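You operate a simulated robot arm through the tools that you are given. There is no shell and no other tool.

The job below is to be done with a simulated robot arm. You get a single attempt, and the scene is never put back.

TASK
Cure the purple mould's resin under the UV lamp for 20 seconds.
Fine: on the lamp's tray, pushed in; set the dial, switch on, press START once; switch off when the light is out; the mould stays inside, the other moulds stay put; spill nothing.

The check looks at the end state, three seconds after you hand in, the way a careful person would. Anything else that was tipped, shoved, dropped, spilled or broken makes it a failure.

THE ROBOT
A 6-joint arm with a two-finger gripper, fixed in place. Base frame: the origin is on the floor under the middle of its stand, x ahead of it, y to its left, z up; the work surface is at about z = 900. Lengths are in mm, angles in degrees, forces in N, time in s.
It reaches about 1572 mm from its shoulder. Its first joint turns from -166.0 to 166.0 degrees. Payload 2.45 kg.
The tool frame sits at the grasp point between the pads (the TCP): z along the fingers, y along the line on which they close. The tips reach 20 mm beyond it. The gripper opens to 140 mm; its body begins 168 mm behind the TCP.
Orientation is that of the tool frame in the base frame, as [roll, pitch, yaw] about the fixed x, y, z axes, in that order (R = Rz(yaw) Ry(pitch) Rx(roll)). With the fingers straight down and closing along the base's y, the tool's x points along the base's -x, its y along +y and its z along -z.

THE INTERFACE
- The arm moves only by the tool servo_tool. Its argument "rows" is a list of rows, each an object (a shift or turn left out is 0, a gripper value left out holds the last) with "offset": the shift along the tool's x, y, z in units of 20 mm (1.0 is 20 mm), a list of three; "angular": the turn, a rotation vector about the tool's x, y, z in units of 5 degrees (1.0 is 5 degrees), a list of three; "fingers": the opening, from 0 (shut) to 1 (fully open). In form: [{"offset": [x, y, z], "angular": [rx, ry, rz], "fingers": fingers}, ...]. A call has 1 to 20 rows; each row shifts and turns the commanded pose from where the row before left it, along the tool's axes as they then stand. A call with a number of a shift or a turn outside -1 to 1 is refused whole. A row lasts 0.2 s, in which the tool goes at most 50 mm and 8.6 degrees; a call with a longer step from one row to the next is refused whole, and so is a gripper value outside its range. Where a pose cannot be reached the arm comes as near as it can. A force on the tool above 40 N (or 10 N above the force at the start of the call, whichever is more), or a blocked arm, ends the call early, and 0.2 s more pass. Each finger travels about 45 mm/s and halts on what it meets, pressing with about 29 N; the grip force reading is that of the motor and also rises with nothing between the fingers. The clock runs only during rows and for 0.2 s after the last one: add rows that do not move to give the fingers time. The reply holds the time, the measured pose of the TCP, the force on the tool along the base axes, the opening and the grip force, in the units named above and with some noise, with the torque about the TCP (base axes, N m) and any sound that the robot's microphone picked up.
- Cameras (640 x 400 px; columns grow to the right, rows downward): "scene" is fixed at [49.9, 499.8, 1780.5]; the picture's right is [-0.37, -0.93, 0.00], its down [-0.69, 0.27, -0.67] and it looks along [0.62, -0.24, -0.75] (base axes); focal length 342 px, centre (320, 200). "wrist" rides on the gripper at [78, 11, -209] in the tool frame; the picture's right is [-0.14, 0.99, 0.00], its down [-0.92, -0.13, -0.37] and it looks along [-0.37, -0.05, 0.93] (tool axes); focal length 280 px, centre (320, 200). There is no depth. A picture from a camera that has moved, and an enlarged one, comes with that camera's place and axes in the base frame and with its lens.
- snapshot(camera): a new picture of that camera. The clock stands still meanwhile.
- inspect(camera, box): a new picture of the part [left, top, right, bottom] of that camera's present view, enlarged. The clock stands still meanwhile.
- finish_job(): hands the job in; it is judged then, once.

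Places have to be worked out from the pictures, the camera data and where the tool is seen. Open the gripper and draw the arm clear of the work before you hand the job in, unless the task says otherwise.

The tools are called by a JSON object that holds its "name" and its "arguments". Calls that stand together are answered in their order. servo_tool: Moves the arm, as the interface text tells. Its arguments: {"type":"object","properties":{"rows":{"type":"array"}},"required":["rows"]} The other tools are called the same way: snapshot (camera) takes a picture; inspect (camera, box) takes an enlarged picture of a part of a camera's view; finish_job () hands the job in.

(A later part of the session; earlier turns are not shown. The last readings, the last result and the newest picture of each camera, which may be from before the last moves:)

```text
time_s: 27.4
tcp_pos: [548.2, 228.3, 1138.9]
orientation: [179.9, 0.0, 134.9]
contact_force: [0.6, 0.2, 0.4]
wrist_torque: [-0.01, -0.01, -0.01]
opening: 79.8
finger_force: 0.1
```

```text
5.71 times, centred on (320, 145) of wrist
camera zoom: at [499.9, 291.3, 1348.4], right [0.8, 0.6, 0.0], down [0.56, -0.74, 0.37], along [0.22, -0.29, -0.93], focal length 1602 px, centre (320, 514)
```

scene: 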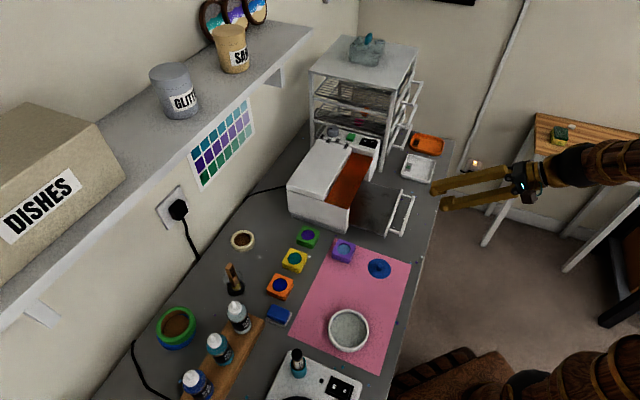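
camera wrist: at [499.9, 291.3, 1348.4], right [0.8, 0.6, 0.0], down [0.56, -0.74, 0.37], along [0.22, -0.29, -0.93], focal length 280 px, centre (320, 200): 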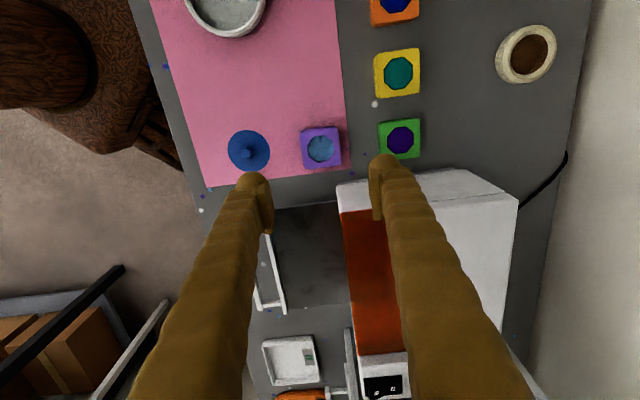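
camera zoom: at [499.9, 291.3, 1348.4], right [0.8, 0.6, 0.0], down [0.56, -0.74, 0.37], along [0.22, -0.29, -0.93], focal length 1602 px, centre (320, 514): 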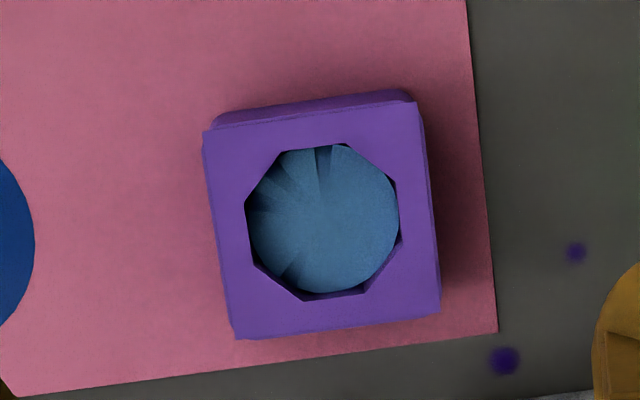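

Mould centre works out ~7.5 mm further along the lamp's length than my TCP; it is aligned with the tool. I shift, narrow to 72 mm and descend to z≈1000 for a check.

{"name": "servo_tool", "arguments": {"rows": [{"offset": [-0.375, 0.025, 0], "fingers": 0.515}, {"offset": [0, 0, 1]}, {"offset": [0, 0, 1]}, {"offset": [0, 0, 1]}, {"offset": [0, 0, 1]}, {"offset": [0, 0, 1]}, {"offset": [0, 0, 1]}, {"offset": [0, 0, 1]}]}}

{"name": "snapshot", "arguments": {"camera": "wrist"}}

{"name": "inspect", "arguments": {"camera": "scene", "box": [300, 190, 420, 290]}}

```text
time_s: 29.2
tcp_pos: [555.6, 222.1, 997.3]
orientation: [179.9, 0.0, 135.0]
contact_force: [-0.4, 0.3, -0.5]
wrist_torque: [0.0, 0.04, -0.02]
opening: 71.9
finger_force: 0.1
```

```text
taken
camera wrist: at [506.9, 285.3, 1207.4], right [0.8, 0.6, 0.0], down [0.56, -0.74, 0.37], along [0.22, -0.29, -0.93], focal length 280 px, centre (320, 200)
```

wrist: 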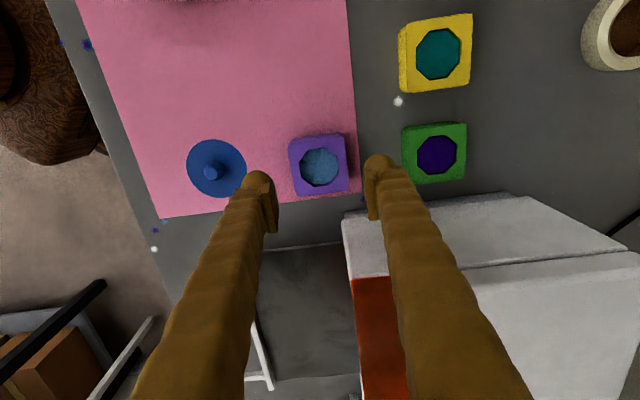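

```text
4.00 times, centred on (360, 240) of scene
camera zoom: at [49.9, 499.8, 1780.5], right [-0.37, -0.93, 0.0], down [-0.69, 0.27, -0.67], along [0.62, -0.24, -0.75], focal length 1366 px, centre (160, 40)
```

zoom: 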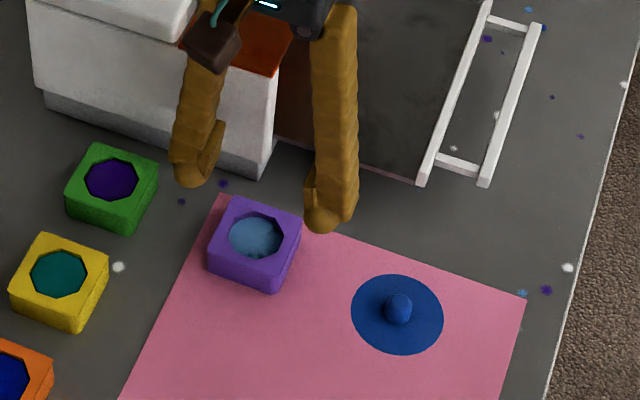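

{"name": "inspect", "arguments": {"camera": "wrist", "box": [270, 120, 370, 210]}}

```text
4.44 times, centred on (320, 165) of wrist
camera zoom: at [506.9, 285.3, 1207.4], right [0.8, 0.6, 0.0], down [0.56, -0.74, 0.37], along [0.22, -0.29, -0.93], focal length 1246 px, centre (320, 356)
```

zoom: 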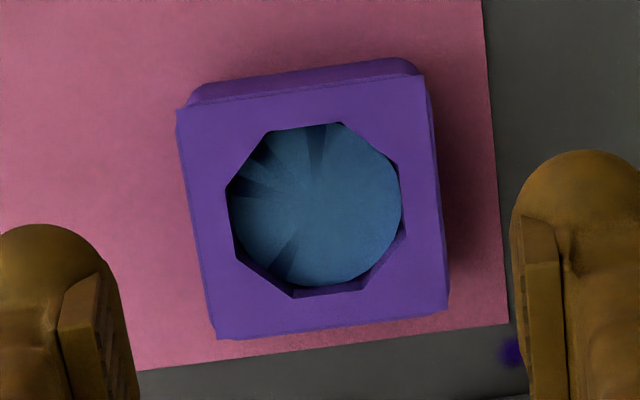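

The mould centre is within 2 mm of the finger axis. I correct and descend in slow steps to z≈923 (tips ~3 mm above the mat).

{"name": "servo_tool", "arguments": {"rows": [{"offset": [0.075, -0.03, 0.6]}, {"offset": [0, 0, 0.8]}, {"offset": [0, 0, 0.8]}, {"offset": [0, 0, 0.6]}, {"offset": [0, 0, 0.4]}, {"offset": [0, 0, 0.3]}, {"offset": [0, 0, 0.15]}]}}

{"name": "snapshot", "arguments": {"camera": "wrist"}}

{"name": "inspect", "arguments": {"camera": "scene", "box": [300, 190, 420, 290]}}

```text
time_s: 30.8
tcp_pos: [554.5, 224.8, 924.1]
orientation: [-179.9, 0.0, 135.0]
contact_force: [0.4, -0.2, -0.6]
wrist_torque: [-0.01, 0.05, 0.0]
opening: 72.2
finger_force: 0.0
```

```text
taken
camera wrist: at [505.9, 287.1, 1133.9], right [0.8, 0.6, 0.0], down [0.56, -0.74, 0.37], along [0.22, -0.29, -0.93], focal length 280 px, centre (320, 200)
```

wrist: 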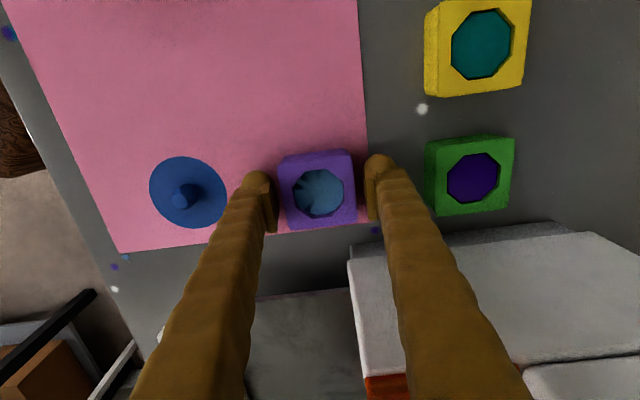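

```text
4.00 times, centred on (360, 240) of scene
camera zoom: at [49.9, 499.8, 1780.5], right [-0.37, -0.93, 0.0], down [-0.69, 0.27, -0.67], along [0.62, -0.24, -0.75], focal length 1366 px, centre (160, 40)
```

zoom: 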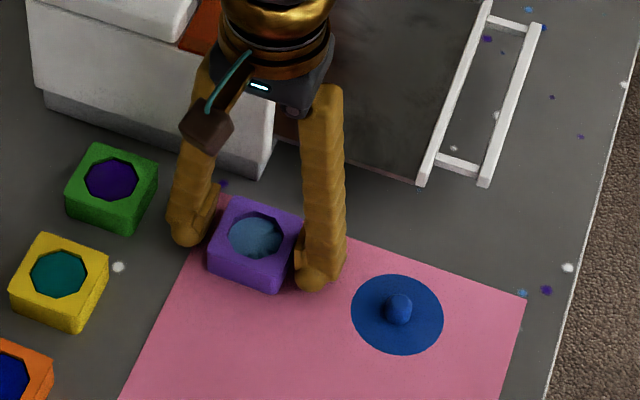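

The fingers straddle the mould evenly. I close on it gently.

{"name": "servo_tool", "arguments": {"rows": [{"fingers": 0.44}, {}, {"fingers": 0.37}, {}, {}]}}

{"name": "inspect", "arguments": {"camera": "wrist", "box": [240, 120, 400, 240]}}

```text
time_s: 32.0
tcp_pos: [554.4, 225.1, 924.9]
orientation: [180.0, 0.0, 135.0]
contact_force: [-0.6, -0.5, 0.2]
wrist_torque: [0.01, -0.04, 0.04]
opening: 56.6
finger_force: 29.7
```

```text
3.33 times, centred on (320, 180) of wrist
camera zoom: at [506.0, 287.1, 1134.1], right [0.8, 0.6, 0.0], down [0.56, -0.74, 0.37], along [0.22, -0.29, -0.93], focal length 935 px, centre (320, 267)
```

zoom: 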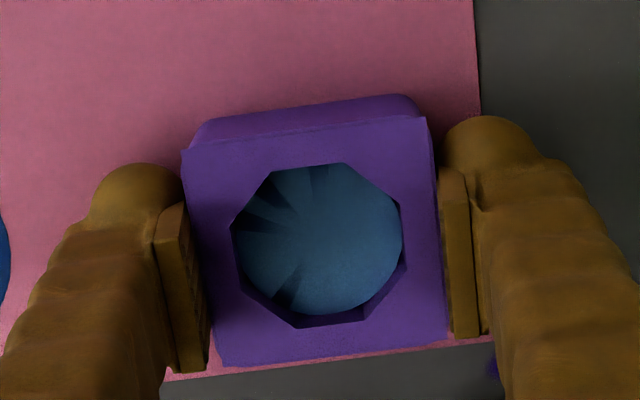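

Firm hold at 56.6 mm. I lift gently 30 mm and check.

{"name": "servo_tool", "arguments": {"rows": [{"offset": [0, 0, -0.1]}, {"offset": [0, 0, -0.2]}, {"offset": [0, 0, -0.3]}, {"offset": [0, 0, -0.3]}, {"offset": [0, 0, -0.3]}, {"offset": [0, 0, -0.2]}, {"offset": [0, 0, -0.1]}]}}

{"name": "inspect", "arguments": {"camera": "scene", "box": [300, 190, 420, 290]}}

{"name": "inspect", "arguments": {"camera": "wrist", "box": [240, 120, 400, 240]}}

```text
time_s: 33.6
tcp_pos: [553.9, 224.2, 954.6]
orientation: [179.9, 0.0, 134.9]
contact_force: [0.4, 0.5, -0.6]
wrist_torque: [0.03, -0.04, 0.01]
opening: 56.6
finger_force: 29.0
```

```text
4.00 times, centred on (360, 240) of scene
camera zoom: at [49.9, 499.8, 1780.5], right [-0.37, -0.93, 0.0], down [-0.69, 0.27, -0.67], along [0.62, -0.24, -0.75], focal length 1366 px, centre (160, 40)
```

zoom: 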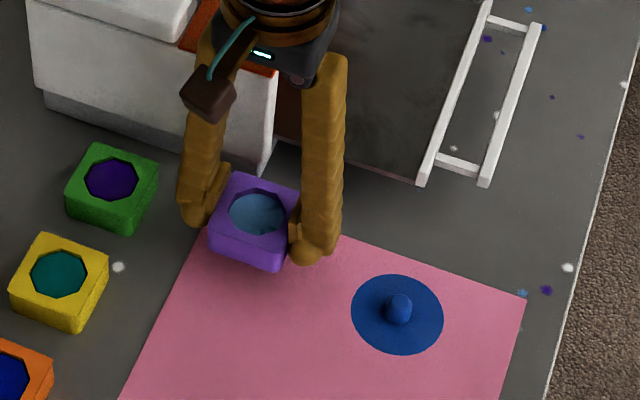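

```text
3.33 times, centred on (320, 180) of wrist
camera zoom: at [505.9, 286.8, 1164.4], right [0.8, 0.6, 0.0], down [0.56, -0.74, 0.37], along [0.22, -0.29, -0.93], focal length 935 px, centre (320, 267)
```

zoom: 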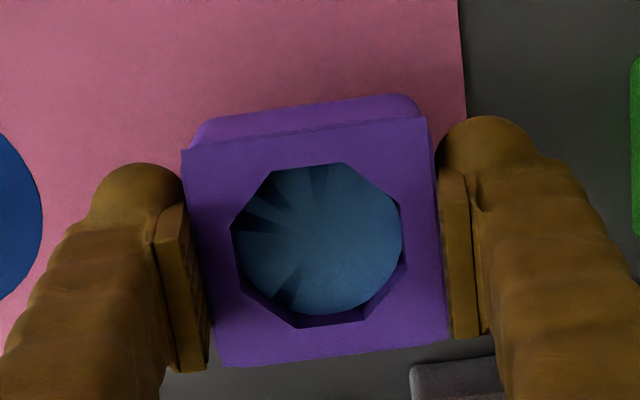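

The mould is held level with resin undisturbed. I lift to clear the lamp top (z≈1090) smoothly.

{"name": "servo_tool", "arguments": {"rows": [{"offset": [0, 0, -0.2]}, {"offset": [0, 0, -0.4]}, {"offset": [0, 0, -0.6]}, {"offset": [0, 0, -0.7]}, {"offset": [0, 0, -0.7]}, {"offset": [0, 0, -0.7]}, {"offset": [0, 0, -0.7]}, {"offset": [0, 0, -0.7]}, {"offset": [0, 0, -0.7]}, {"offset": [0, 0, -0.6]}, {"offset": [0, 0, -0.4]}, {"offset": [0, 0, -0.2]}]}}

{"name": "servo_tool", "arguments": {"rows": [{"offset": [-0.15, -0.04, 0]}, {"offset": [-0.3, -0.08, 0]}, {"offset": [-0.5, -0.13, 0]}, {"offset": [-0.6, -0.15, 0]}, {"offset": [-0.6, -0.15, 0]}, {"offset": [-0.6, -0.15, 0]}, {"offset": [-0.6, -0.15, 0]}, {"offset": [-0.6, -0.15, 0]}, {"offset": [-0.6, -0.15, 0]}, {"offset": [-0.6, -0.15, 0]}, {"offset": [-0.6, -0.15, 0]}, {"offset": [-0.6, -0.15, 0]}, {"offset": [-0.6, -0.15, 0]}, {"offset": [-0.6, -0.15, 0]}, {"offset": [-0.5, -0.13, 0]}, {"offset": [-0.3, -0.08, 0]}, {"offset": [-0.25, -0.04, 0]}]}}

{"name": "snapshot", "arguments": {"camera": "scene"}}

{"name": "snapshot", "arguments": {"camera": "wrist"}}

```text
time_s: 36.2
tcp_pos: [553.4, 223.6, 1086.8]
orientation: [180.0, -0.1, 135.0]
contact_force: [0.5, 0.4, -1.4]
wrist_torque: [-0.01, 0.04, 0.0]
opening: 56.5
finger_force: 28.9
```

```text
time_s: 39.8
tcp_pos: [645.9, 70.1, 1086.4]
orientation: [179.9, 0.0, 135.1]
contact_force: [-0.8, -0.7, -0.8]
wrist_torque: [0.0, 0.03, 0.0]
opening: 56.8
finger_force: 29.4
```

```text
taken
```

scene: 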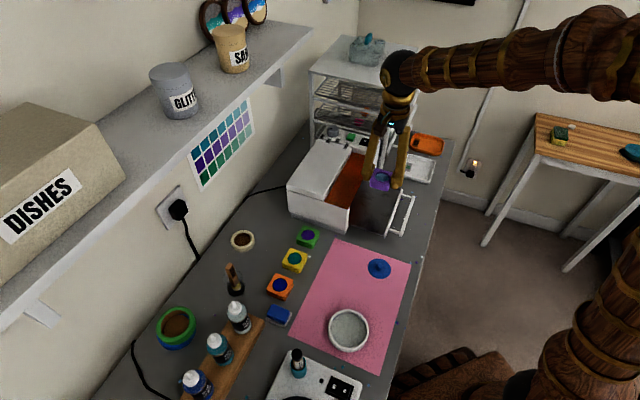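

```text
taken
camera wrist: at [596.8, 133.1, 1295.9], right [0.8, 0.6, 0.0], down [0.56, -0.74, 0.37], along [0.22, -0.29, -0.93], focal length 280 px, centre (320, 200)
```

wrist: 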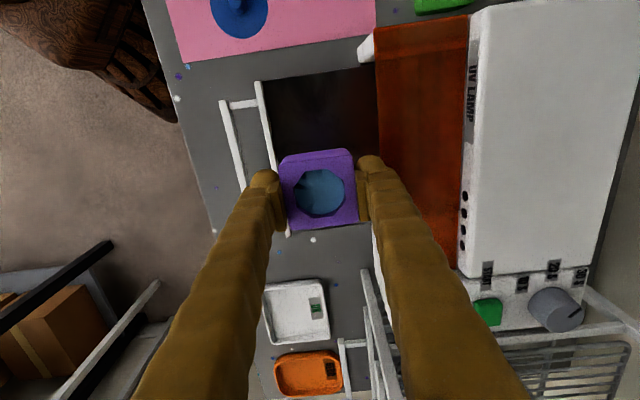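

The mould is above the pulled-out tray (tray lip from l≈315 to 507 in lamp coordinates, mine is 407 — centred). I rotate 90° slowly so the fingers will open along the tray's length.

{"name": "servo_tool", "arguments": {"rows": [{"angular": [0, 0, -0.2]}, {"angular": [0, 0, -0.4]}, {"angular": [0, 0, -0.6]}, {"angular": [0, 0, -0.6]}, {"angular": [0, 0, -0.6]}, {"angular": [0, 0, -0.6]}, {"angular": [0, 0, -0.6]}, {"angular": [0, 0, -0.6]}, {"angular": [0, 0, -0.6]}, {"angular": [0, 0, -0.6]}, {"angular": [0, 0, -0.6]}, {"angular": [0, 0, -0.6]}, {"angular": [0, 0, -0.6]}, {"angular": [0, 0, -0.6]}, {"angular": [0, 0, -0.6]}, {"angular": [0, 0, -0.6]}, {"angular": [0, 0, -0.6]}, {"angular": [0, 0, -0.6]}, {"angular": [0, 0, -0.6]}, {"angular": [0, 0, -0.6]}]}}

{"name": "servo_tool", "arguments": {"rows": [{"angular": [0, 0, -0.6]}, {"angular": [0, 0, -0.6]}, {"angular": [0, 0, -0.6]}, {"angular": [0, 0, -0.6]}, {"angular": [0, 0, -0.6]}, {"angular": [0, 0, -0.6]}, {"angular": [0, 0, -0.6]}, {"angular": [0, 0, -0.6]}, {"angular": [0, 0, -0.6]}, {"angular": [0, 0, -0.6]}, {"angular": [0, 0, -0.4]}, {"angular": [0, 0, -0.2]}]}}

{"name": "snapshot", "arguments": {"camera": "wrist"}}

{"name": "snapshot", "arguments": {"camera": "scene"}}

```text
time_s: 44.0
tcp_pos: [644.9, 71.6, 1086.4]
orientation: [-180.0, 0.1, -168.1]
contact_force: [-0.5, -0.3, -0.7]
wrist_torque: [0.0, -0.04, -0.01]
opening: 56.6
finger_force: 29.4
```

```text
time_s: 46.6
tcp_pos: [645.7, 70.5, 1085.3]
orientation: [180.0, 0.0, -135.0]
contact_force: [-0.3, -0.3, 0.0]
wrist_torque: [0.01, -0.02, -0.03]
opening: 56.3
finger_force: 29.0
```

```text
taken
camera wrist: at [581.4, 23.7, 1296.1], right [-0.6, 0.8, 0.0], down [0.74, 0.56, 0.37], along [0.29, 0.22, -0.93], focal length 280 px, centre (320, 200)
```

wrist: 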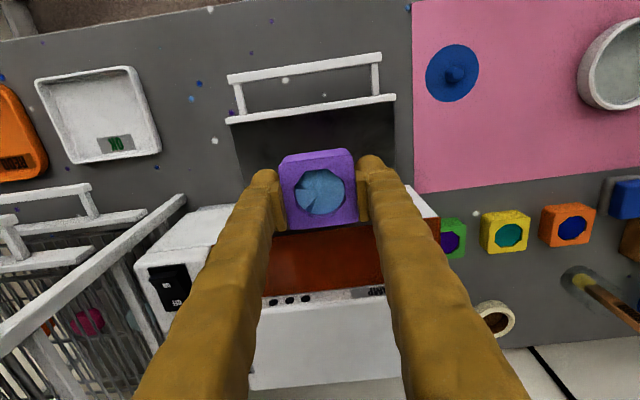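

```text
taken
```

scene: 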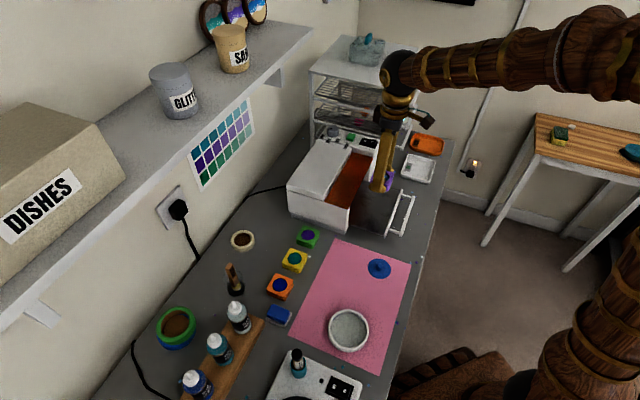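

Rotation done, mould still level. I zoom in to check clearance from the orange hood's front edge before lowering.

{"name": "inspect", "arguments": {"camera": "wrist", "box": [220, 90, 440, 260]}}

```text
2.35 times, centred on (330, 175) of wrist
camera zoom: at [581.4, 23.7, 1296.1], right [-0.6, 0.8, 0.0], down [0.74, 0.56, 0.37], along [0.29, 0.22, -0.93], focal length 660 px, centre (296, 259)
```

zoom: 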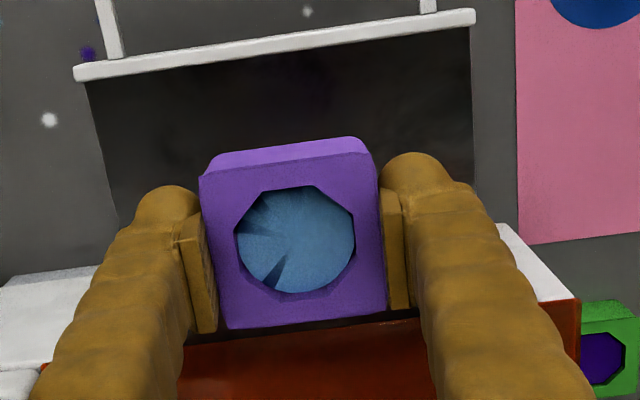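

The hood edge is at about g≈569, so placing the mould at g≈526 leaves ~14 mm clearance. I shift there and lower smoothly to z≈985.

{"name": "servo_tool", "arguments": {"rows": [{"offset": [-0.2, -0.035, 0]}, {"offset": [-0.3, -0.05, 0]}, {"offset": [-0.3, -0.05, 0]}, {"offset": [-0.18, -0.03, 0]}, {"offset": [0, 0, 0.2]}, {"offset": [0, 0, 0.4]}, {"offset": [0, 0, 0.6]}, {"offset": [0, 0, 0.6]}, {"offset": [0, 0, 0.6]}, {"offset": [0, 0, 0.6]}, {"offset": [0, 0, 0.6]}, {"offset": [0, 0, 0.6]}, {"offset": [0, 0, 0.4]}, {"offset": [0, 0, 0.2]}, {"offset": [0, 0, 0.1]}]}}

{"name": "snapshot", "arguments": {"camera": "wrist"}}

{"name": "inspect", "arguments": {"camera": "scene", "box": [320, 140, 440, 250]}}

```text
time_s: 49.8
tcp_pos: [662.6, 82.6, 988.8]
orientation: [-180.0, 0.1, -135.0]
contact_force: [0.2, -0.8, -1.6]
wrist_torque: [-0.03, 0.01, -0.05]
opening: 56.6
finger_force: 28.8
```

```text
taken
camera wrist: at [597.8, 35.0, 1199.1], right [-0.6, 0.8, 0.0], down [0.74, 0.56, 0.37], along [0.29, 0.22, -0.93], focal length 280 px, centre (320, 200)
```

wrist: 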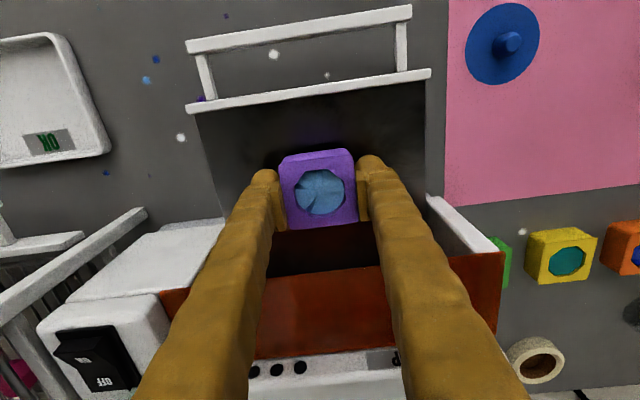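

```text
3.64 times, centred on (380, 195) of scene
camera zoom: at [49.9, 499.8, 1780.5], right [-0.37, -0.93, 0.0], down [-0.69, 0.27, -0.67], along [0.62, -0.24, -0.75], focal length 1242 px, centre (102, 218)
```

zoom: 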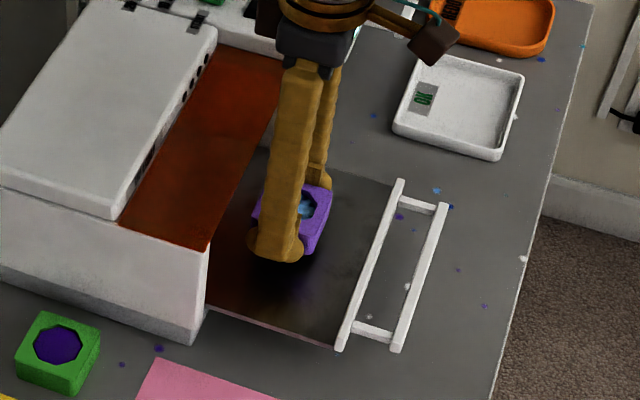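

Positioned over the tray at (662.6, 82.6). I creep down in 2 mm steps and watch the vertical force.

{"name": "servo_tool", "arguments": {"rows": [{"offset": [0, 0, 0.1]}, {"offset": [0, 0, 0.1]}, {"offset": [0, 0, 0.1]}, {"offset": [0, 0, 0.1]}, {"offset": [0, 0, 0.1]}, {"offset": [0, 0, 0.1]}]}}

```text
time_s: 51.2
tcp_pos: [662.9, 82.7, 976.3]
orientation: [180.0, 0.1, -135.0]
contact_force: [-0.6, 1.0, -0.2]
wrist_torque: [-0.03, 0.01, 0.02]
opening: 56.8
finger_force: 29.3
```

{"name": "servo_tool", "arguments": {"rows": [{"offset": [0, 0, 0.08]}, {"offset": [0, 0, 0.08]}, {}]}}

{"name": "inspect", "arguments": {"camera": "wrist", "box": [220, 60, 440, 260]}}

```text
time_s: 52.0
tcp_pos: [661.8, 83.9, 972.7]
orientation: [-180.0, 0.0, -135.1]
contact_force: [-0.1, -0.4, -1.2]
wrist_torque: [0.0, -0.02, 0.01]
opening: 56.8
finger_force: 29.1
```

```text
2.00 times, centred on (330, 160) of wrist
camera zoom: at [597.5, 35.5, 1182.9], right [-0.6, 0.8, 0.0], down [0.74, 0.56, 0.37], along [0.29, 0.22, -0.93], focal length 561 px, centre (300, 280)
```

zoom: 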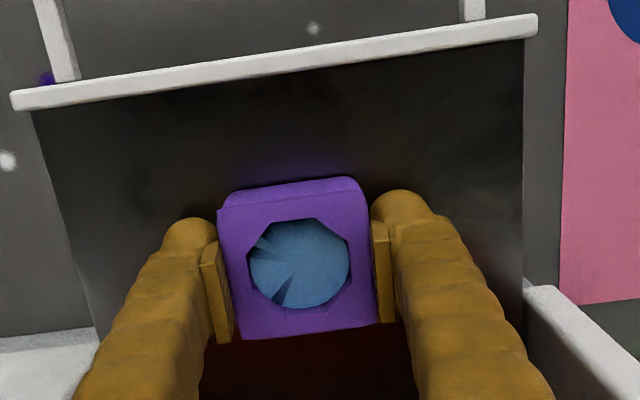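

No contact yet at z≈972.7. I continue creeping in ~1.5 mm steps.

{"name": "servo_tool", "arguments": {"rows": [{"offset": [0, 0, 0.07]}, {"offset": [0, 0, 0.07]}, {}]}}

```text
time_s: 52.8
tcp_pos: [661.3, 82.6, 970.8]
orientation: [180.0, 0.0, -134.9]
contact_force: [-1.9, 1.9, 11.9]
wrist_torque: [-0.13, 0.26, -0.08]
opening: 56.7
finger_force: 28.9
```

Contact at z≈970.8 with 12 N: the mould rests on the tray floor (~946.5). I relax by half a millimetre, open slowly, then lift straight up.

{"name": "servo_tool", "arguments": {"rows": [{"offset": [0, 0, -0.03]}, {"fingers": 0.42}, {"fingers": 0.45}, {"fingers": 0.5}, {"fingers": 0.52}, {}]}}

{"name": "inspect", "arguments": {"camera": "wrist", "box": [220, 60, 440, 260]}}

```text
time_s: 54.2
tcp_pos: [661.5, 82.8, 970.5]
orientation: [179.9, 0.0, -134.9]
contact_force: [-0.1, -0.5, 0.5]
wrist_torque: [0.0, 0.0, 0.0]
opening: 73.0
finger_force: 0.0
```

```text
2.00 times, centred on (330, 160) of wrist
camera zoom: at [597.3, 34.9, 1181.2], right [-0.6, 0.8, 0.0], down [0.74, 0.56, 0.37], along [0.29, 0.22, -0.93], focal length 561 px, centre (300, 280)
```

zoom: 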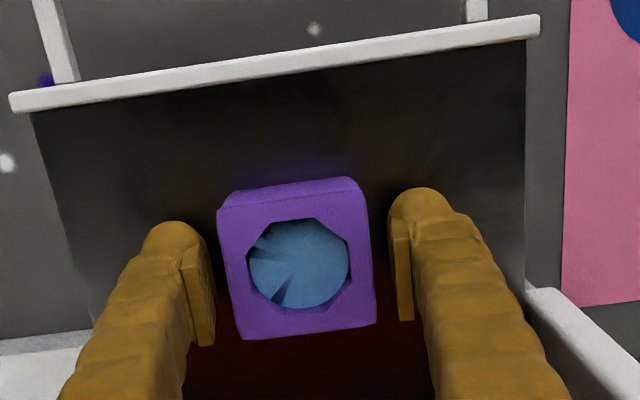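

The mould stands free on the tray. I lift straight up, then close the fingers and move out in front of the handle to push the tray in.

{"name": "servo_tool", "arguments": {"rows": [{"offset": [0, 0, -0.3]}, {"offset": [0, 0, -0.6]}, {"offset": [0, 0, -0.8]}, {"offset": [0, 0, -0.8]}, {"offset": [0, 0, -0.8]}, {"offset": [0, 0, -0.8]}, {"offset": [0, 0, -0.8]}, {"offset": [0, 0, -0.8]}, {"offset": [0, 0, -0.8]}]}}

{"name": "snapshot", "arguments": {"camera": "wrist"}}

```text
time_s: 56.2
tcp_pos: [661.2, 81.4, 1100.3]
orientation: [180.0, 0.0, -135.0]
contact_force: [-0.4, 0.3, 0.8]
wrist_torque: [0.0, -0.01, 0.01]
opening: 72.6
finger_force: 0.0
```

```text
taken
camera wrist: at [596.7, 35.0, 1310.7], right [-0.6, 0.8, 0.0], down [0.74, 0.56, 0.37], along [0.29, 0.22, -0.93], focal length 280 px, centre (320, 200)
```

wrist: 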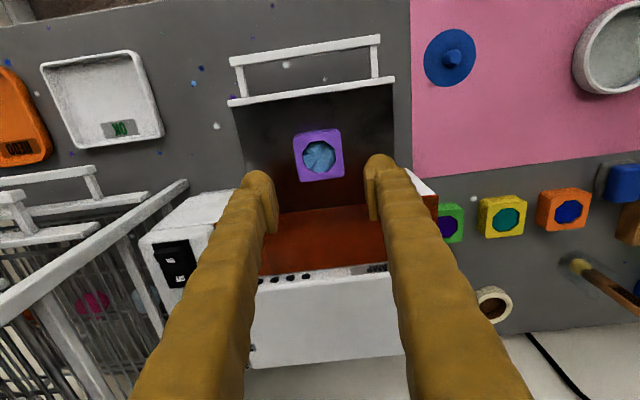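

The mould sits upright on the tray. I move back over the front of the handle while closing the fingers.

{"name": "servo_tool", "arguments": {"rows": [{"offset": [0.92, 0, 0], "fingers": 0.0}, {"offset": [0.92, 0, 0]}, {"offset": [0.92, 0, 0]}, {"offset": [0.92, 0, 0]}, {"offset": [0.92, 0, 0]}, {"offset": [0.92, 0, 0]}, {"offset": [0.92, 0, 0]}, {"offset": [0.92, 0, 0]}]}}

{"name": "snapshot", "arguments": {"camera": "wrist"}}

{"name": "inspect", "arguments": {"camera": "scene", "box": [300, 100, 480, 250]}}

```text
time_s: 58.0
tcp_pos: [558.2, -21.1, 1101.8]
orientation: [179.9, 0.0, -135.0]
contact_force: [-0.6, 0.0, -0.2]
wrist_torque: [0.02, -0.01, -0.02]
opening: 0.1
finger_force: 29.8
```

```text
taken
camera wrist: at [493.4, -69.0, 1312.5], right [-0.6, 0.8, 0.0], down [0.74, 0.56, 0.37], along [0.29, 0.22, -0.93], focal length 280 px, centre (320, 200)
```

wrist: 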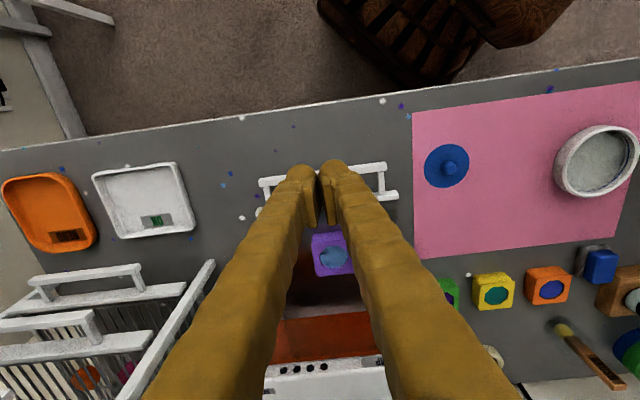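

```text
2.67 times, centred on (390, 175) of scene
camera zoom: at [49.9, 499.8, 1780.5], right [-0.37, -0.93, 0.0], down [-0.69, 0.27, -0.67], along [0.62, -0.24, -0.75], focal length 911 px, centre (133, 267)
```

zoom: 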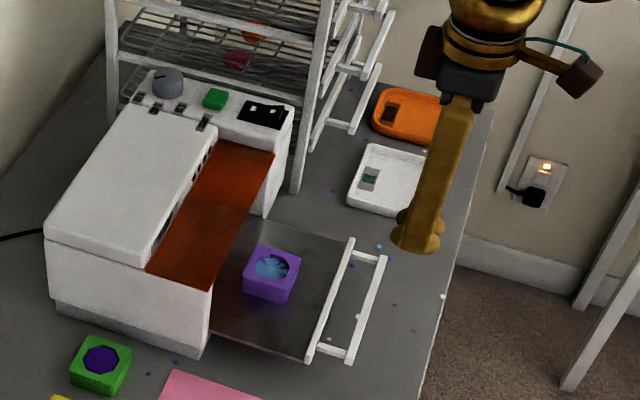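

Handle bar front is at g≈401; my closed fingers' leading side is ~393. I back off 10 mm more and lower to z≈948 so the fingers meet the bar's front face.

{"name": "servo_tool", "arguments": {"rows": [{"offset": [0.5, 0, 0]}, {"offset": [0, 0, 0.96]}, {"offset": [0, 0, 0.96]}, {"offset": [0, 0, 0.96]}, {"offset": [0, 0, 0.96]}, {"offset": [0, 0, 0.96]}, {"offset": [0, 0, 0.96]}, {"offset": [0, 0, 0.96]}, {"offset": [0, 0, 0.96]}]}}

{"name": "snapshot", "arguments": {"camera": "wrist"}}

{"name": "inspect", "arguments": {"camera": "scene", "box": [320, 140, 440, 250]}}

```text
time_s: 60.0
tcp_pos: [550.7, -29.7, 947.4]
orientation: [-180.0, 0.0, -135.0]
contact_force: [-0.6, 1.0, -0.3]
wrist_torque: [0.01, 0.0, 0.01]
opening: 0.0
finger_force: 28.5
```

```text
taken
camera wrist: at [486.1, -76.8, 1157.8], right [-0.6, 0.8, 0.0], down [0.74, 0.56, 0.37], along [0.29, 0.22, -0.93], focal length 280 px, centre (320, 200)
```

wrist: 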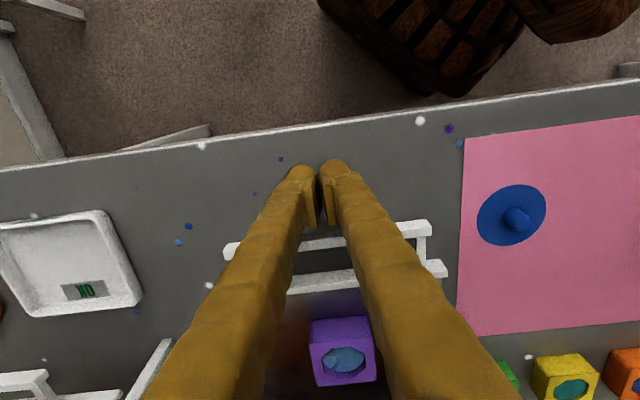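

```text
3.64 times, centred on (380, 195) of scene
camera zoom: at [49.9, 499.8, 1780.5], right [-0.37, -0.93, 0.0], down [-0.69, 0.27, -0.67], along [0.62, -0.24, -0.75], focal length 1242 px, centre (102, 218)
```

zoom: 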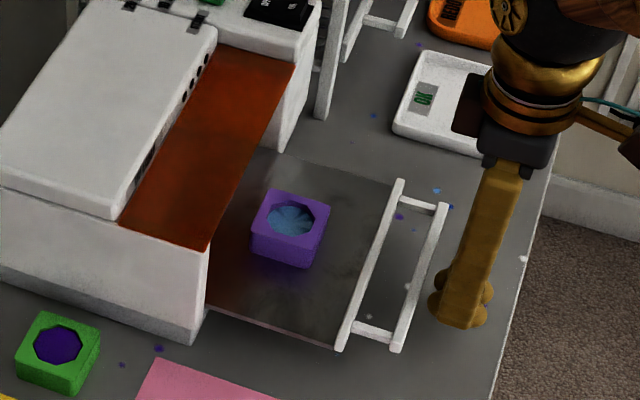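

Fingers are in front of the bar at the right height. I push slowly toward the lamp, easing into contact.

{"name": "servo_tool", "arguments": {"rows": [{"offset": [-0.3, 0, 0]}, {"offset": [-0.3, 0, 0]}, {"offset": [-0.2, 0, 0]}, {"offset": [-0.1, 0, 0]}, {"offset": [-0.1, 0, 0]}, {"offset": [-0.1, 0, 0]}, {"offset": [-0.1, 0, 0]}, {"offset": [-0.1, 0, 0]}, {"offset": [-0.15, 0, 0]}, {"offset": [-0.2, 0, 0]}, {"offset": [-0.25, 0, 0]}, {"offset": [-0.3, 0, 0]}, {"offset": [-0.3, 0, 0]}, {"offset": [-0.25, 0, 0]}, {"offset": [-0.15, 0, 0]}]}}

{"name": "inspect", "arguments": {"camera": "scene", "box": [320, 140, 440, 250]}}

{"name": "snapshot", "arguments": {"camera": "wrist"}}

```text
time_s: 63.2
tcp_pos: [591.7, 13.2, 947.7]
orientation: [179.9, 0.1, -134.9]
contact_force: [-0.8, -0.4, -0.5]
wrist_torque: [-0.01, 0.03, 0.02]
opening: 6.1
finger_force: 29.0
```

```text
3.64 times, centred on (380, 195) of scene
camera zoom: at [49.9, 499.8, 1780.5], right [-0.37, -0.93, 0.0], down [-0.69, 0.27, -0.67], along [0.62, -0.24, -0.75], focal length 1242 px, centre (102, 218)
```

zoom: 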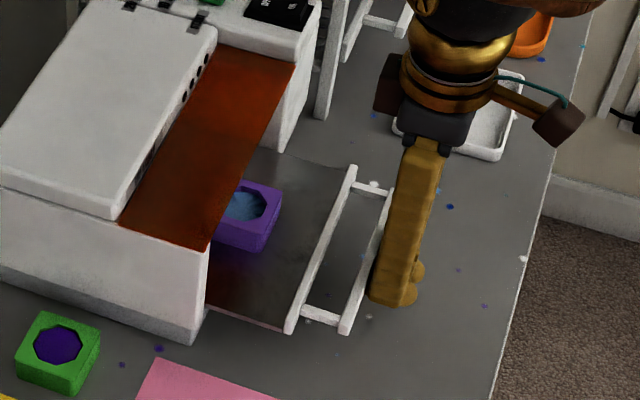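

```text
taken
camera wrist: at [527.6, -34.0, 1157.8], right [-0.6, 0.8, 0.0], down [0.74, 0.56, 0.37], along [0.29, 0.22, -0.93], focal length 280 px, centre (320, 200)
```

wrist: 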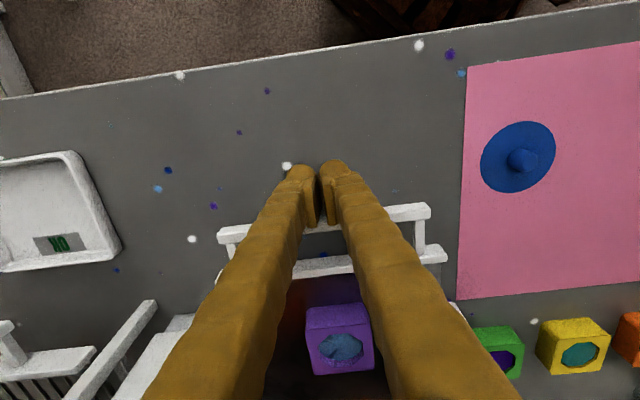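

The tray is sliding in (moved ~40 mm) and the mould rides along. I keep pushing.

{"name": "servo_tool", "arguments": {"rows": [{"offset": [-0.1, 0, 0]}, {"offset": [-0.2, 0, 0]}, {"offset": [-0.28, 0, 0]}, {"offset": [-0.28, 0, 0]}, {"offset": [-0.28, 0, 0]}, {"offset": [-0.28, 0, 0]}, {"offset": [-0.28, 0, 0]}, {"offset": [-0.28, 0, 0]}, {"offset": [-0.28, 0, 0]}, {"offset": [-0.28, 0, 0]}, {"offset": [-0.2, 0, 0]}, {"offset": [-0.1, 0, 0]}]}}

{"name": "inspect", "arguments": {"camera": "scene", "box": [320, 140, 440, 250]}}

```text
time_s: 65.8
tcp_pos: [633.7, 53.8, 947.1]
orientation: [180.0, 0.0, -135.0]
contact_force: [0.2, 1.5, -5.5]
wrist_torque: [-0.05, 0.1, 0.0]
opening: 5.8
finger_force: 29.4
```

```text
3.64 times, centred on (380, 195) of scene
camera zoom: at [49.9, 499.8, 1780.5], right [-0.37, -0.93, 0.0], down [-0.69, 0.27, -0.67], along [0.62, -0.24, -0.75], focal length 1242 px, centre (102, 218)
```

zoom: 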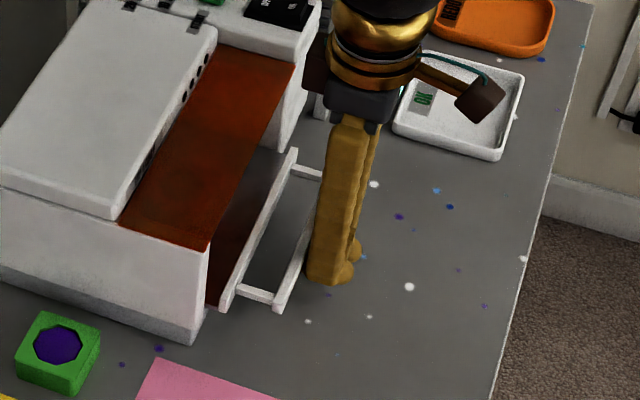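

About 20 mm remain. I push in smaller steps until the tray seats and the force rises.

{"name": "servo_tool", "arguments": {"rows": [{"offset": [-0.12, 0, 0]}, {"offset": [-0.15, 0, 0]}, {"offset": [-0.15, 0, 0]}, {"offset": [-0.15, 0, 0]}, {"offset": [-0.1, 0, 0]}, {"offset": [-0.1, 0, 0]}, {"offset": [-0.1, 0, 0]}, {}]}}

{"name": "inspect", "arguments": {"camera": "scene", "box": [320, 140, 440, 250]}}

```text
time_s: 67.6
tcp_pos: [643.2, 65.6, 947.6]
orientation: [179.9, 0.0, -135.0]
contact_force: [-7.0, -4.7, -7.5]
wrist_torque: [-0.02, 0.05, 0.01]
opening: 5.9
finger_force: 29.3
```

```text
3.64 times, centred on (380, 195) of scene
camera zoom: at [49.9, 499.8, 1780.5], right [-0.37, -0.93, 0.0], down [-0.69, 0.27, -0.67], along [0.62, -0.24, -0.75], focal length 1242 px, centre (102, 218)
```

zoom: 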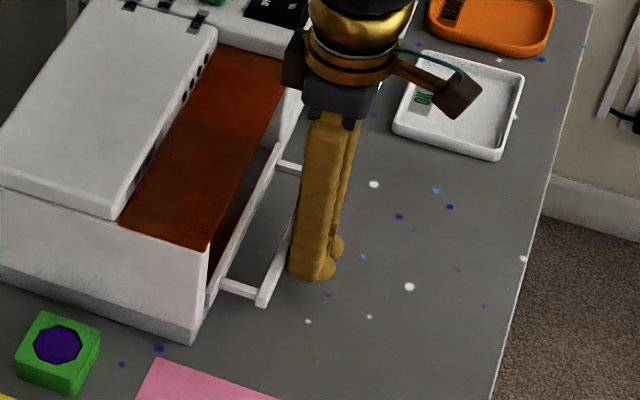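

The handle looks nearly back to its original place. I compare with the identical initial crop.

{"name": "inspect", "arguments": {"camera": "scene", "box": [330, 170, 400, 240]}}

{"name": "servo_tool", "arguments": {"rows": [{"offset": [-0.08, 0, 0]}, {"offset": [-0.08, 0, 0]}, {}]}}

{"name": "inspect", "arguments": {"camera": "scene", "box": [330, 170, 400, 240]}}

```text
5.71 times, centred on (365, 205) of scene
camera zoom: at [49.9, 499.8, 1780.5], right [-0.37, -0.93, 0.0], down [-0.69, 0.27, -0.67], along [0.62, -0.24, -0.75], focal length 1952 px, centre (63, 171)
```

zoom: 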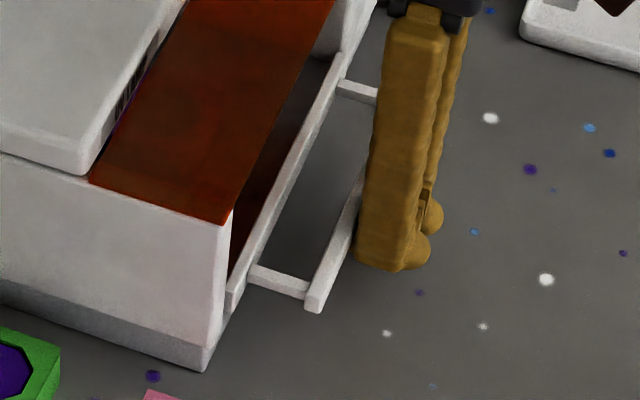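

```text
time_s: 68.2
tcp_pos: [642.8, 65.3, 947.4]
orientation: [179.9, -0.2, -135.0]
contact_force: [-6.0, -8.7, 2.9]
wrist_torque: [0.1, -0.15, -0.07]
opening: 6.1
finger_force: 29.7
stopped in row 2: the force on the tool passed its limit at 45 N (the readings are from after the stop); the commanded pose is now the measured one
```

```text
5.71 times, centred on (365, 205) of scene
camera zoom: at [49.9, 499.8, 1780.5], right [-0.37, -0.93, 0.0], down [-0.69, 0.27, -0.67], along [0.62, -0.24, -0.75], focal length 1952 px, centre (63, 171)
```

zoom: 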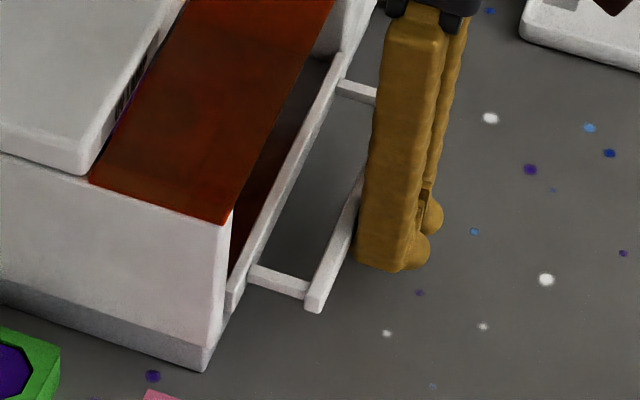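

Tray is seated exactly as in the initial picture and met a hard stop. I back off from the handle, rise, and turn back to yaw 135° for the controls.

{"name": "servo_tool", "arguments": {"rows": [{"offset": [0.3, 0, 0]}, {"offset": [0.6, 0, 0]}, {"offset": [0.6, 0, 0]}, {"offset": [0, 0, -1]}, {"offset": [0, 0, -1]}, {"offset": [0, 0, -1]}, {"offset": [0, 0, -1]}, {"offset": [0, 0, -1]}, {"offset": [0, 0, -1]}, {"offset": [0, 0, -1]}, {"offset": [0, 0, -1]}, {"offset": [0, 0, -1]}, {"offset": [0, 0, -1]}, {"offset": [0, 0, -1]}, {"offset": [0, 0, -1]}, {"offset": [0, 0, -1]}, {"offset": [0, 0, -1]}, {"offset": [0, 0, -1]}]}}

{"name": "servo_tool", "arguments": {"rows": [{"angular": [0, 0, 1], "fingers": 0.5}, {"angular": [0, 0, 1]}, {"angular": [0, 0, 1]}, {"angular": [0, 0, 1]}, {"angular": [0, 0, 1]}, {"angular": [0, 0, 1]}, {"angular": [0, 0, 1]}, {"angular": [0, 0, 1]}, {"angular": [0, 0, 1]}, {"angular": [0, 0, 1]}, {"angular": [0, 0, 1]}, {"angular": [0, 0, 1]}, {"angular": [0, 0, 1]}, {"angular": [0, 0, 1]}, {"angular": [0, 0, 1]}, {"angular": [0, 0, 1]}, {"angular": [0, 0, 1]}, {"angular": [0, 0, 1]}]}}

{"name": "snapshot", "arguments": {"camera": "scene"}}

```text
time_s: 72.0
tcp_pos: [622.0, 44.3, 1247.4]
orientation: [179.9, 0.0, -134.9]
contact_force: [0.5, 0.5, 0.2]
wrist_torque: [-0.01, 0.03, 0.02]
opening: 0.0
finger_force: 29.8
```

```text
time_s: 75.8
tcp_pos: [622.1, 44.5, 1247.1]
orientation: [-179.9, -0.1, 135.0]
contact_force: [-0.6, 0.1, -0.1]
wrist_torque: [-0.02, 0.02, 0.01]
opening: 70.3
finger_force: 0.1
```

```text
taken
```

scene: 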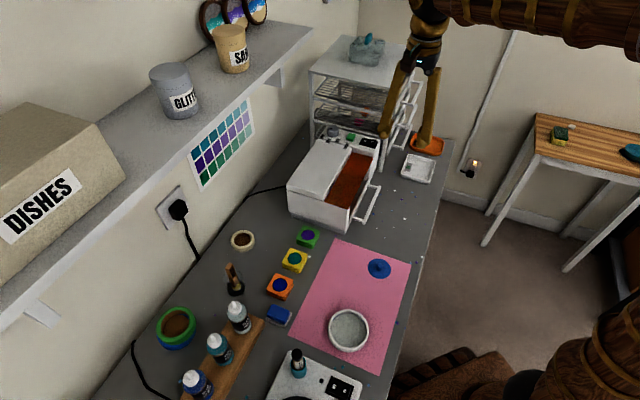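

Now I move over the lamp lid near the control panel to look straight at the controls.

{"name": "servo_tool", "arguments": {"rows": [{"offset": [-0.382, 0.91, 0]}, {"offset": [-0.382, 0.91, 0]}, {"offset": [-0.382, 0.91, 0]}, {"offset": [-0.382, 0.91, 0]}, {"offset": [-0.382, 0.91, 0]}, {"offset": [-0.382, 0.91, 0]}, {"offset": [-0.382, 0.91, 0]}, {"offset": [-0.382, 0.91, 0]}, {"offset": [-0.382, 0.91, 0]}, {"offset": [-0.382, 0.91, 0]}, {"offset": [-0.382, 0.91, 0]}, {"offset": [-0.382, 0.91, 0]}]}}

{"name": "snapshot", "arguments": {"camera": "wrist"}}

{"name": "snapshot", "arguments": {"camera": "scene"}}

```text
time_s: 78.3
tcp_pos: [841.3, 132.8, 1245.4]
orientation: [-179.9, -0.1, 135.0]
contact_force: [-0.8, -0.2, 0.5]
wrist_torque: [-0.01, -0.04, 0.0]
opening: 70.1
finger_force: 0.0
```

```text
taken
camera wrist: at [793.0, 195.8, 1455.8], right [0.8, 0.6, 0.0], down [0.56, -0.74, 0.37], along [0.22, -0.29, -0.93], focal length 280 px, centre (320, 200)
```

wrist: 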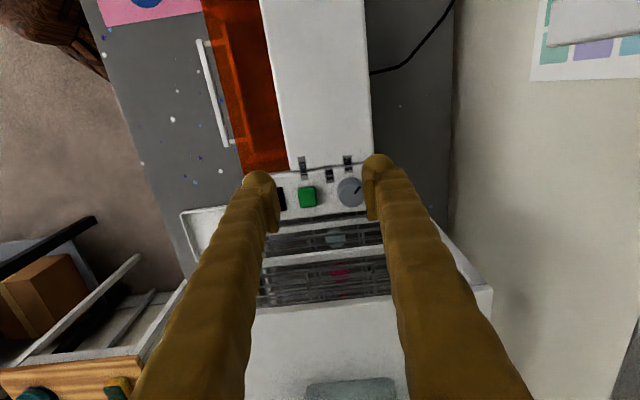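

```text
taken
```

scene: 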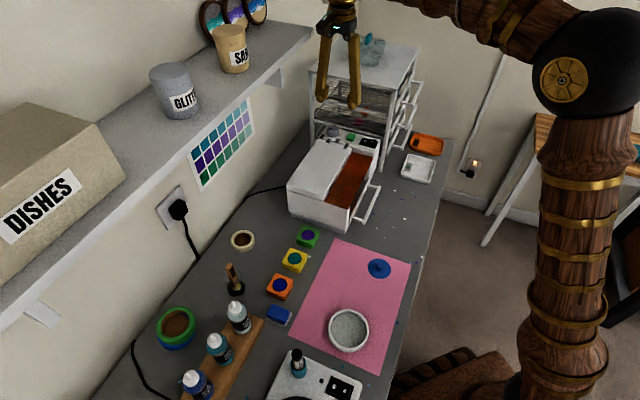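

{"name": "inspect", "arguments": {"camera": "wrist", "box": [265, 140, 385, 230]}}

{"name": "inspect", "arguments": {"camera": "wrist", "box": [320, 150, 400, 220]}}

```text
4.44 times, centred on (325, 185) of wrist
camera zoom: at [793.0, 195.8, 1455.8], right [0.8, 0.6, 0.0], down [0.56, -0.74, 0.37], along [0.22, -0.29, -0.93], focal length 1246 px, centre (298, 267)
```

zoom: 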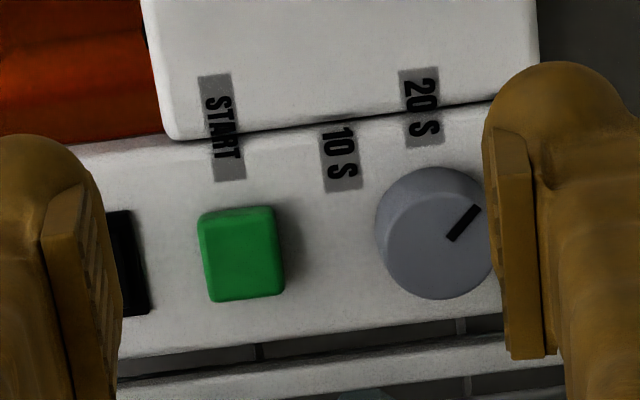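

```text
5.71 times, centred on (360, 185) of wrist
camera zoom: at [793.0, 195.8, 1455.8], right [0.8, 0.6, 0.0], down [0.56, -0.74, 0.37], along [0.22, -0.29, -0.93], focal length 1602 px, centre (91, 286)
```

zoom: 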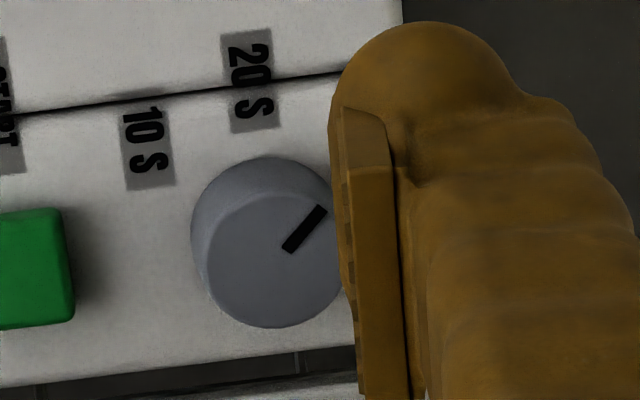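

From this view: knob axis at l≈577.5, g≈726.5 with top ≈1066; START centre l≈577, g≈659 (top ≈1053); panel ≈1040. I'll lean the gripper away from both rack and shelf: turn −33° about the tool axis and tilt 20°.

{"name": "servo_tool", "arguments": {"rows": [{"angular": [0, 0, -1], "fingers": 0.34}, {"angular": [0, 0, -1]}, {"angular": [0, 0, -1]}, {"angular": [0, 0, -1]}, {"angular": [0, 0, -1]}, {"angular": [0, 0, -1]}, {"angular": [0, 0, -0.6]}, {"angular": [0, -1, 0]}, {"angular": [0, -1, 0]}, {"angular": [0, -1, 0]}, {"angular": [0, -1, 0]}]}}

{"name": "snapshot", "arguments": {"camera": "scene"}}

{"name": "snapshot", "arguments": {"camera": "wrist"}}

```text
time_s: 80.8
tcp_pos: [842.7, 134.0, 1246.4]
orientation: [-179.9, 19.9, 168.0]
contact_force: [0.3, -0.2, -0.2]
wrist_torque: [0.03, -0.01, 0.02]
opening: 47.5
finger_force: 0.1
```

```text
taken
```

scene: 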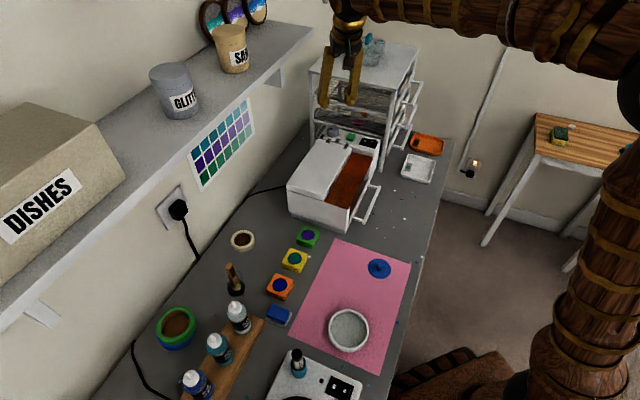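

```text
taken
camera wrist: at [701.8, 176.0, 1416.7], right [0.33, 0.94, 0.05], down [0.7, -0.28, 0.66], along [0.63, -0.19, -0.75], focal length 280 px, centre (320, 200)
```

wrist: 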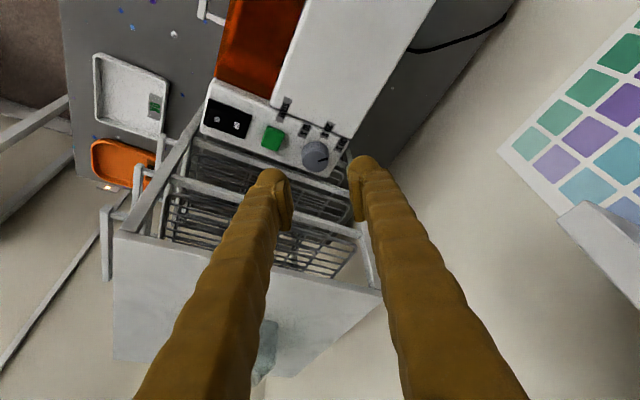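

{"name": "servo_tool", "arguments": {"rows": [{"offset": [-0.265, -0.072, 0.801]}, {"offset": [-0.265, -0.072, 0.801]}, {"offset": [-0.265, -0.072, 0.801]}, {"offset": [-0.265, -0.072, 0.801]}, {"offset": [-0.265, -0.072, 0.801]}, {"offset": [-0.265, -0.072, 0.801]}, {"offset": [-0.265, -0.072, 0.801]}, {"offset": [-0.265, -0.072, 0.801]}]}}

{"name": "snapshot", "arguments": {"camera": "wrist"}}

{"name": "inspect", "arguments": {"camera": "scene", "box": [280, 40, 420, 160]}}

```text
time_s: 82.5
tcp_pos: [923.0, 105.3, 1140.3]
orientation: [180.0, 19.9, 167.9]
contact_force: [0.6, -1.2, 0.1]
wrist_torque: [0.01, -0.01, 0.01]
opening: 47.3
finger_force: 0.1
```

```text
taken
camera wrist: at [782.0, 146.5, 1311.2], right [0.33, 0.94, 0.05], down [0.7, -0.28, 0.66], along [0.63, -0.19, -0.75], focal length 280 px, centre (320, 200)
```

wrist: 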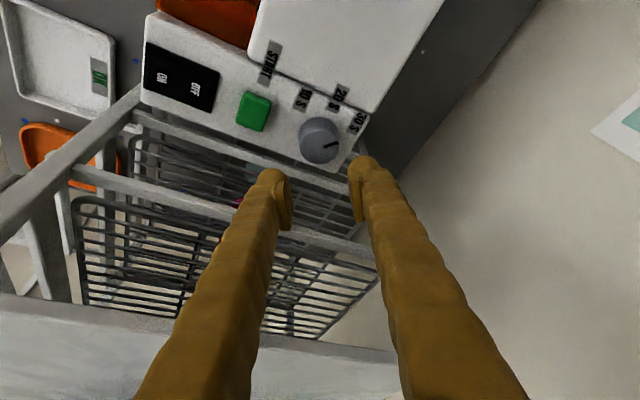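

```text
3.33 times, centred on (350, 100) of scene
camera zoom: at [49.9, 499.8, 1780.5], right [-0.37, -0.93, 0.0], down [-0.69, 0.27, -0.67], along [0.62, -0.24, -0.75], focal length 1139 px, centre (220, 533)
```

zoom: 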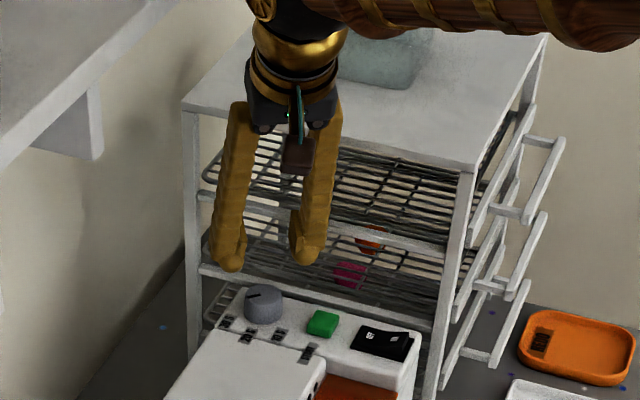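

{"name": "inspect", "arguments": {"camera": "wrist", "box": [225, 70, 385, 210]}}

```text
2.86 times, centred on (305, 140) of wrist
camera zoom: at [782.0, 146.5, 1311.2], right [0.33, 0.94, 0.05], down [0.7, -0.28, 0.66], along [0.63, -0.19, -0.75], focal length 801 px, centre (363, 371)
```

zoom: 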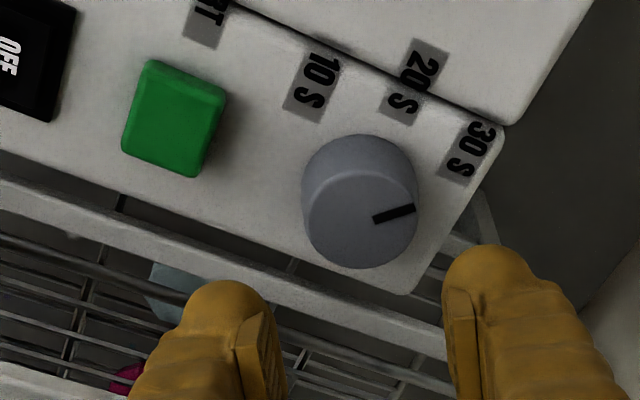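

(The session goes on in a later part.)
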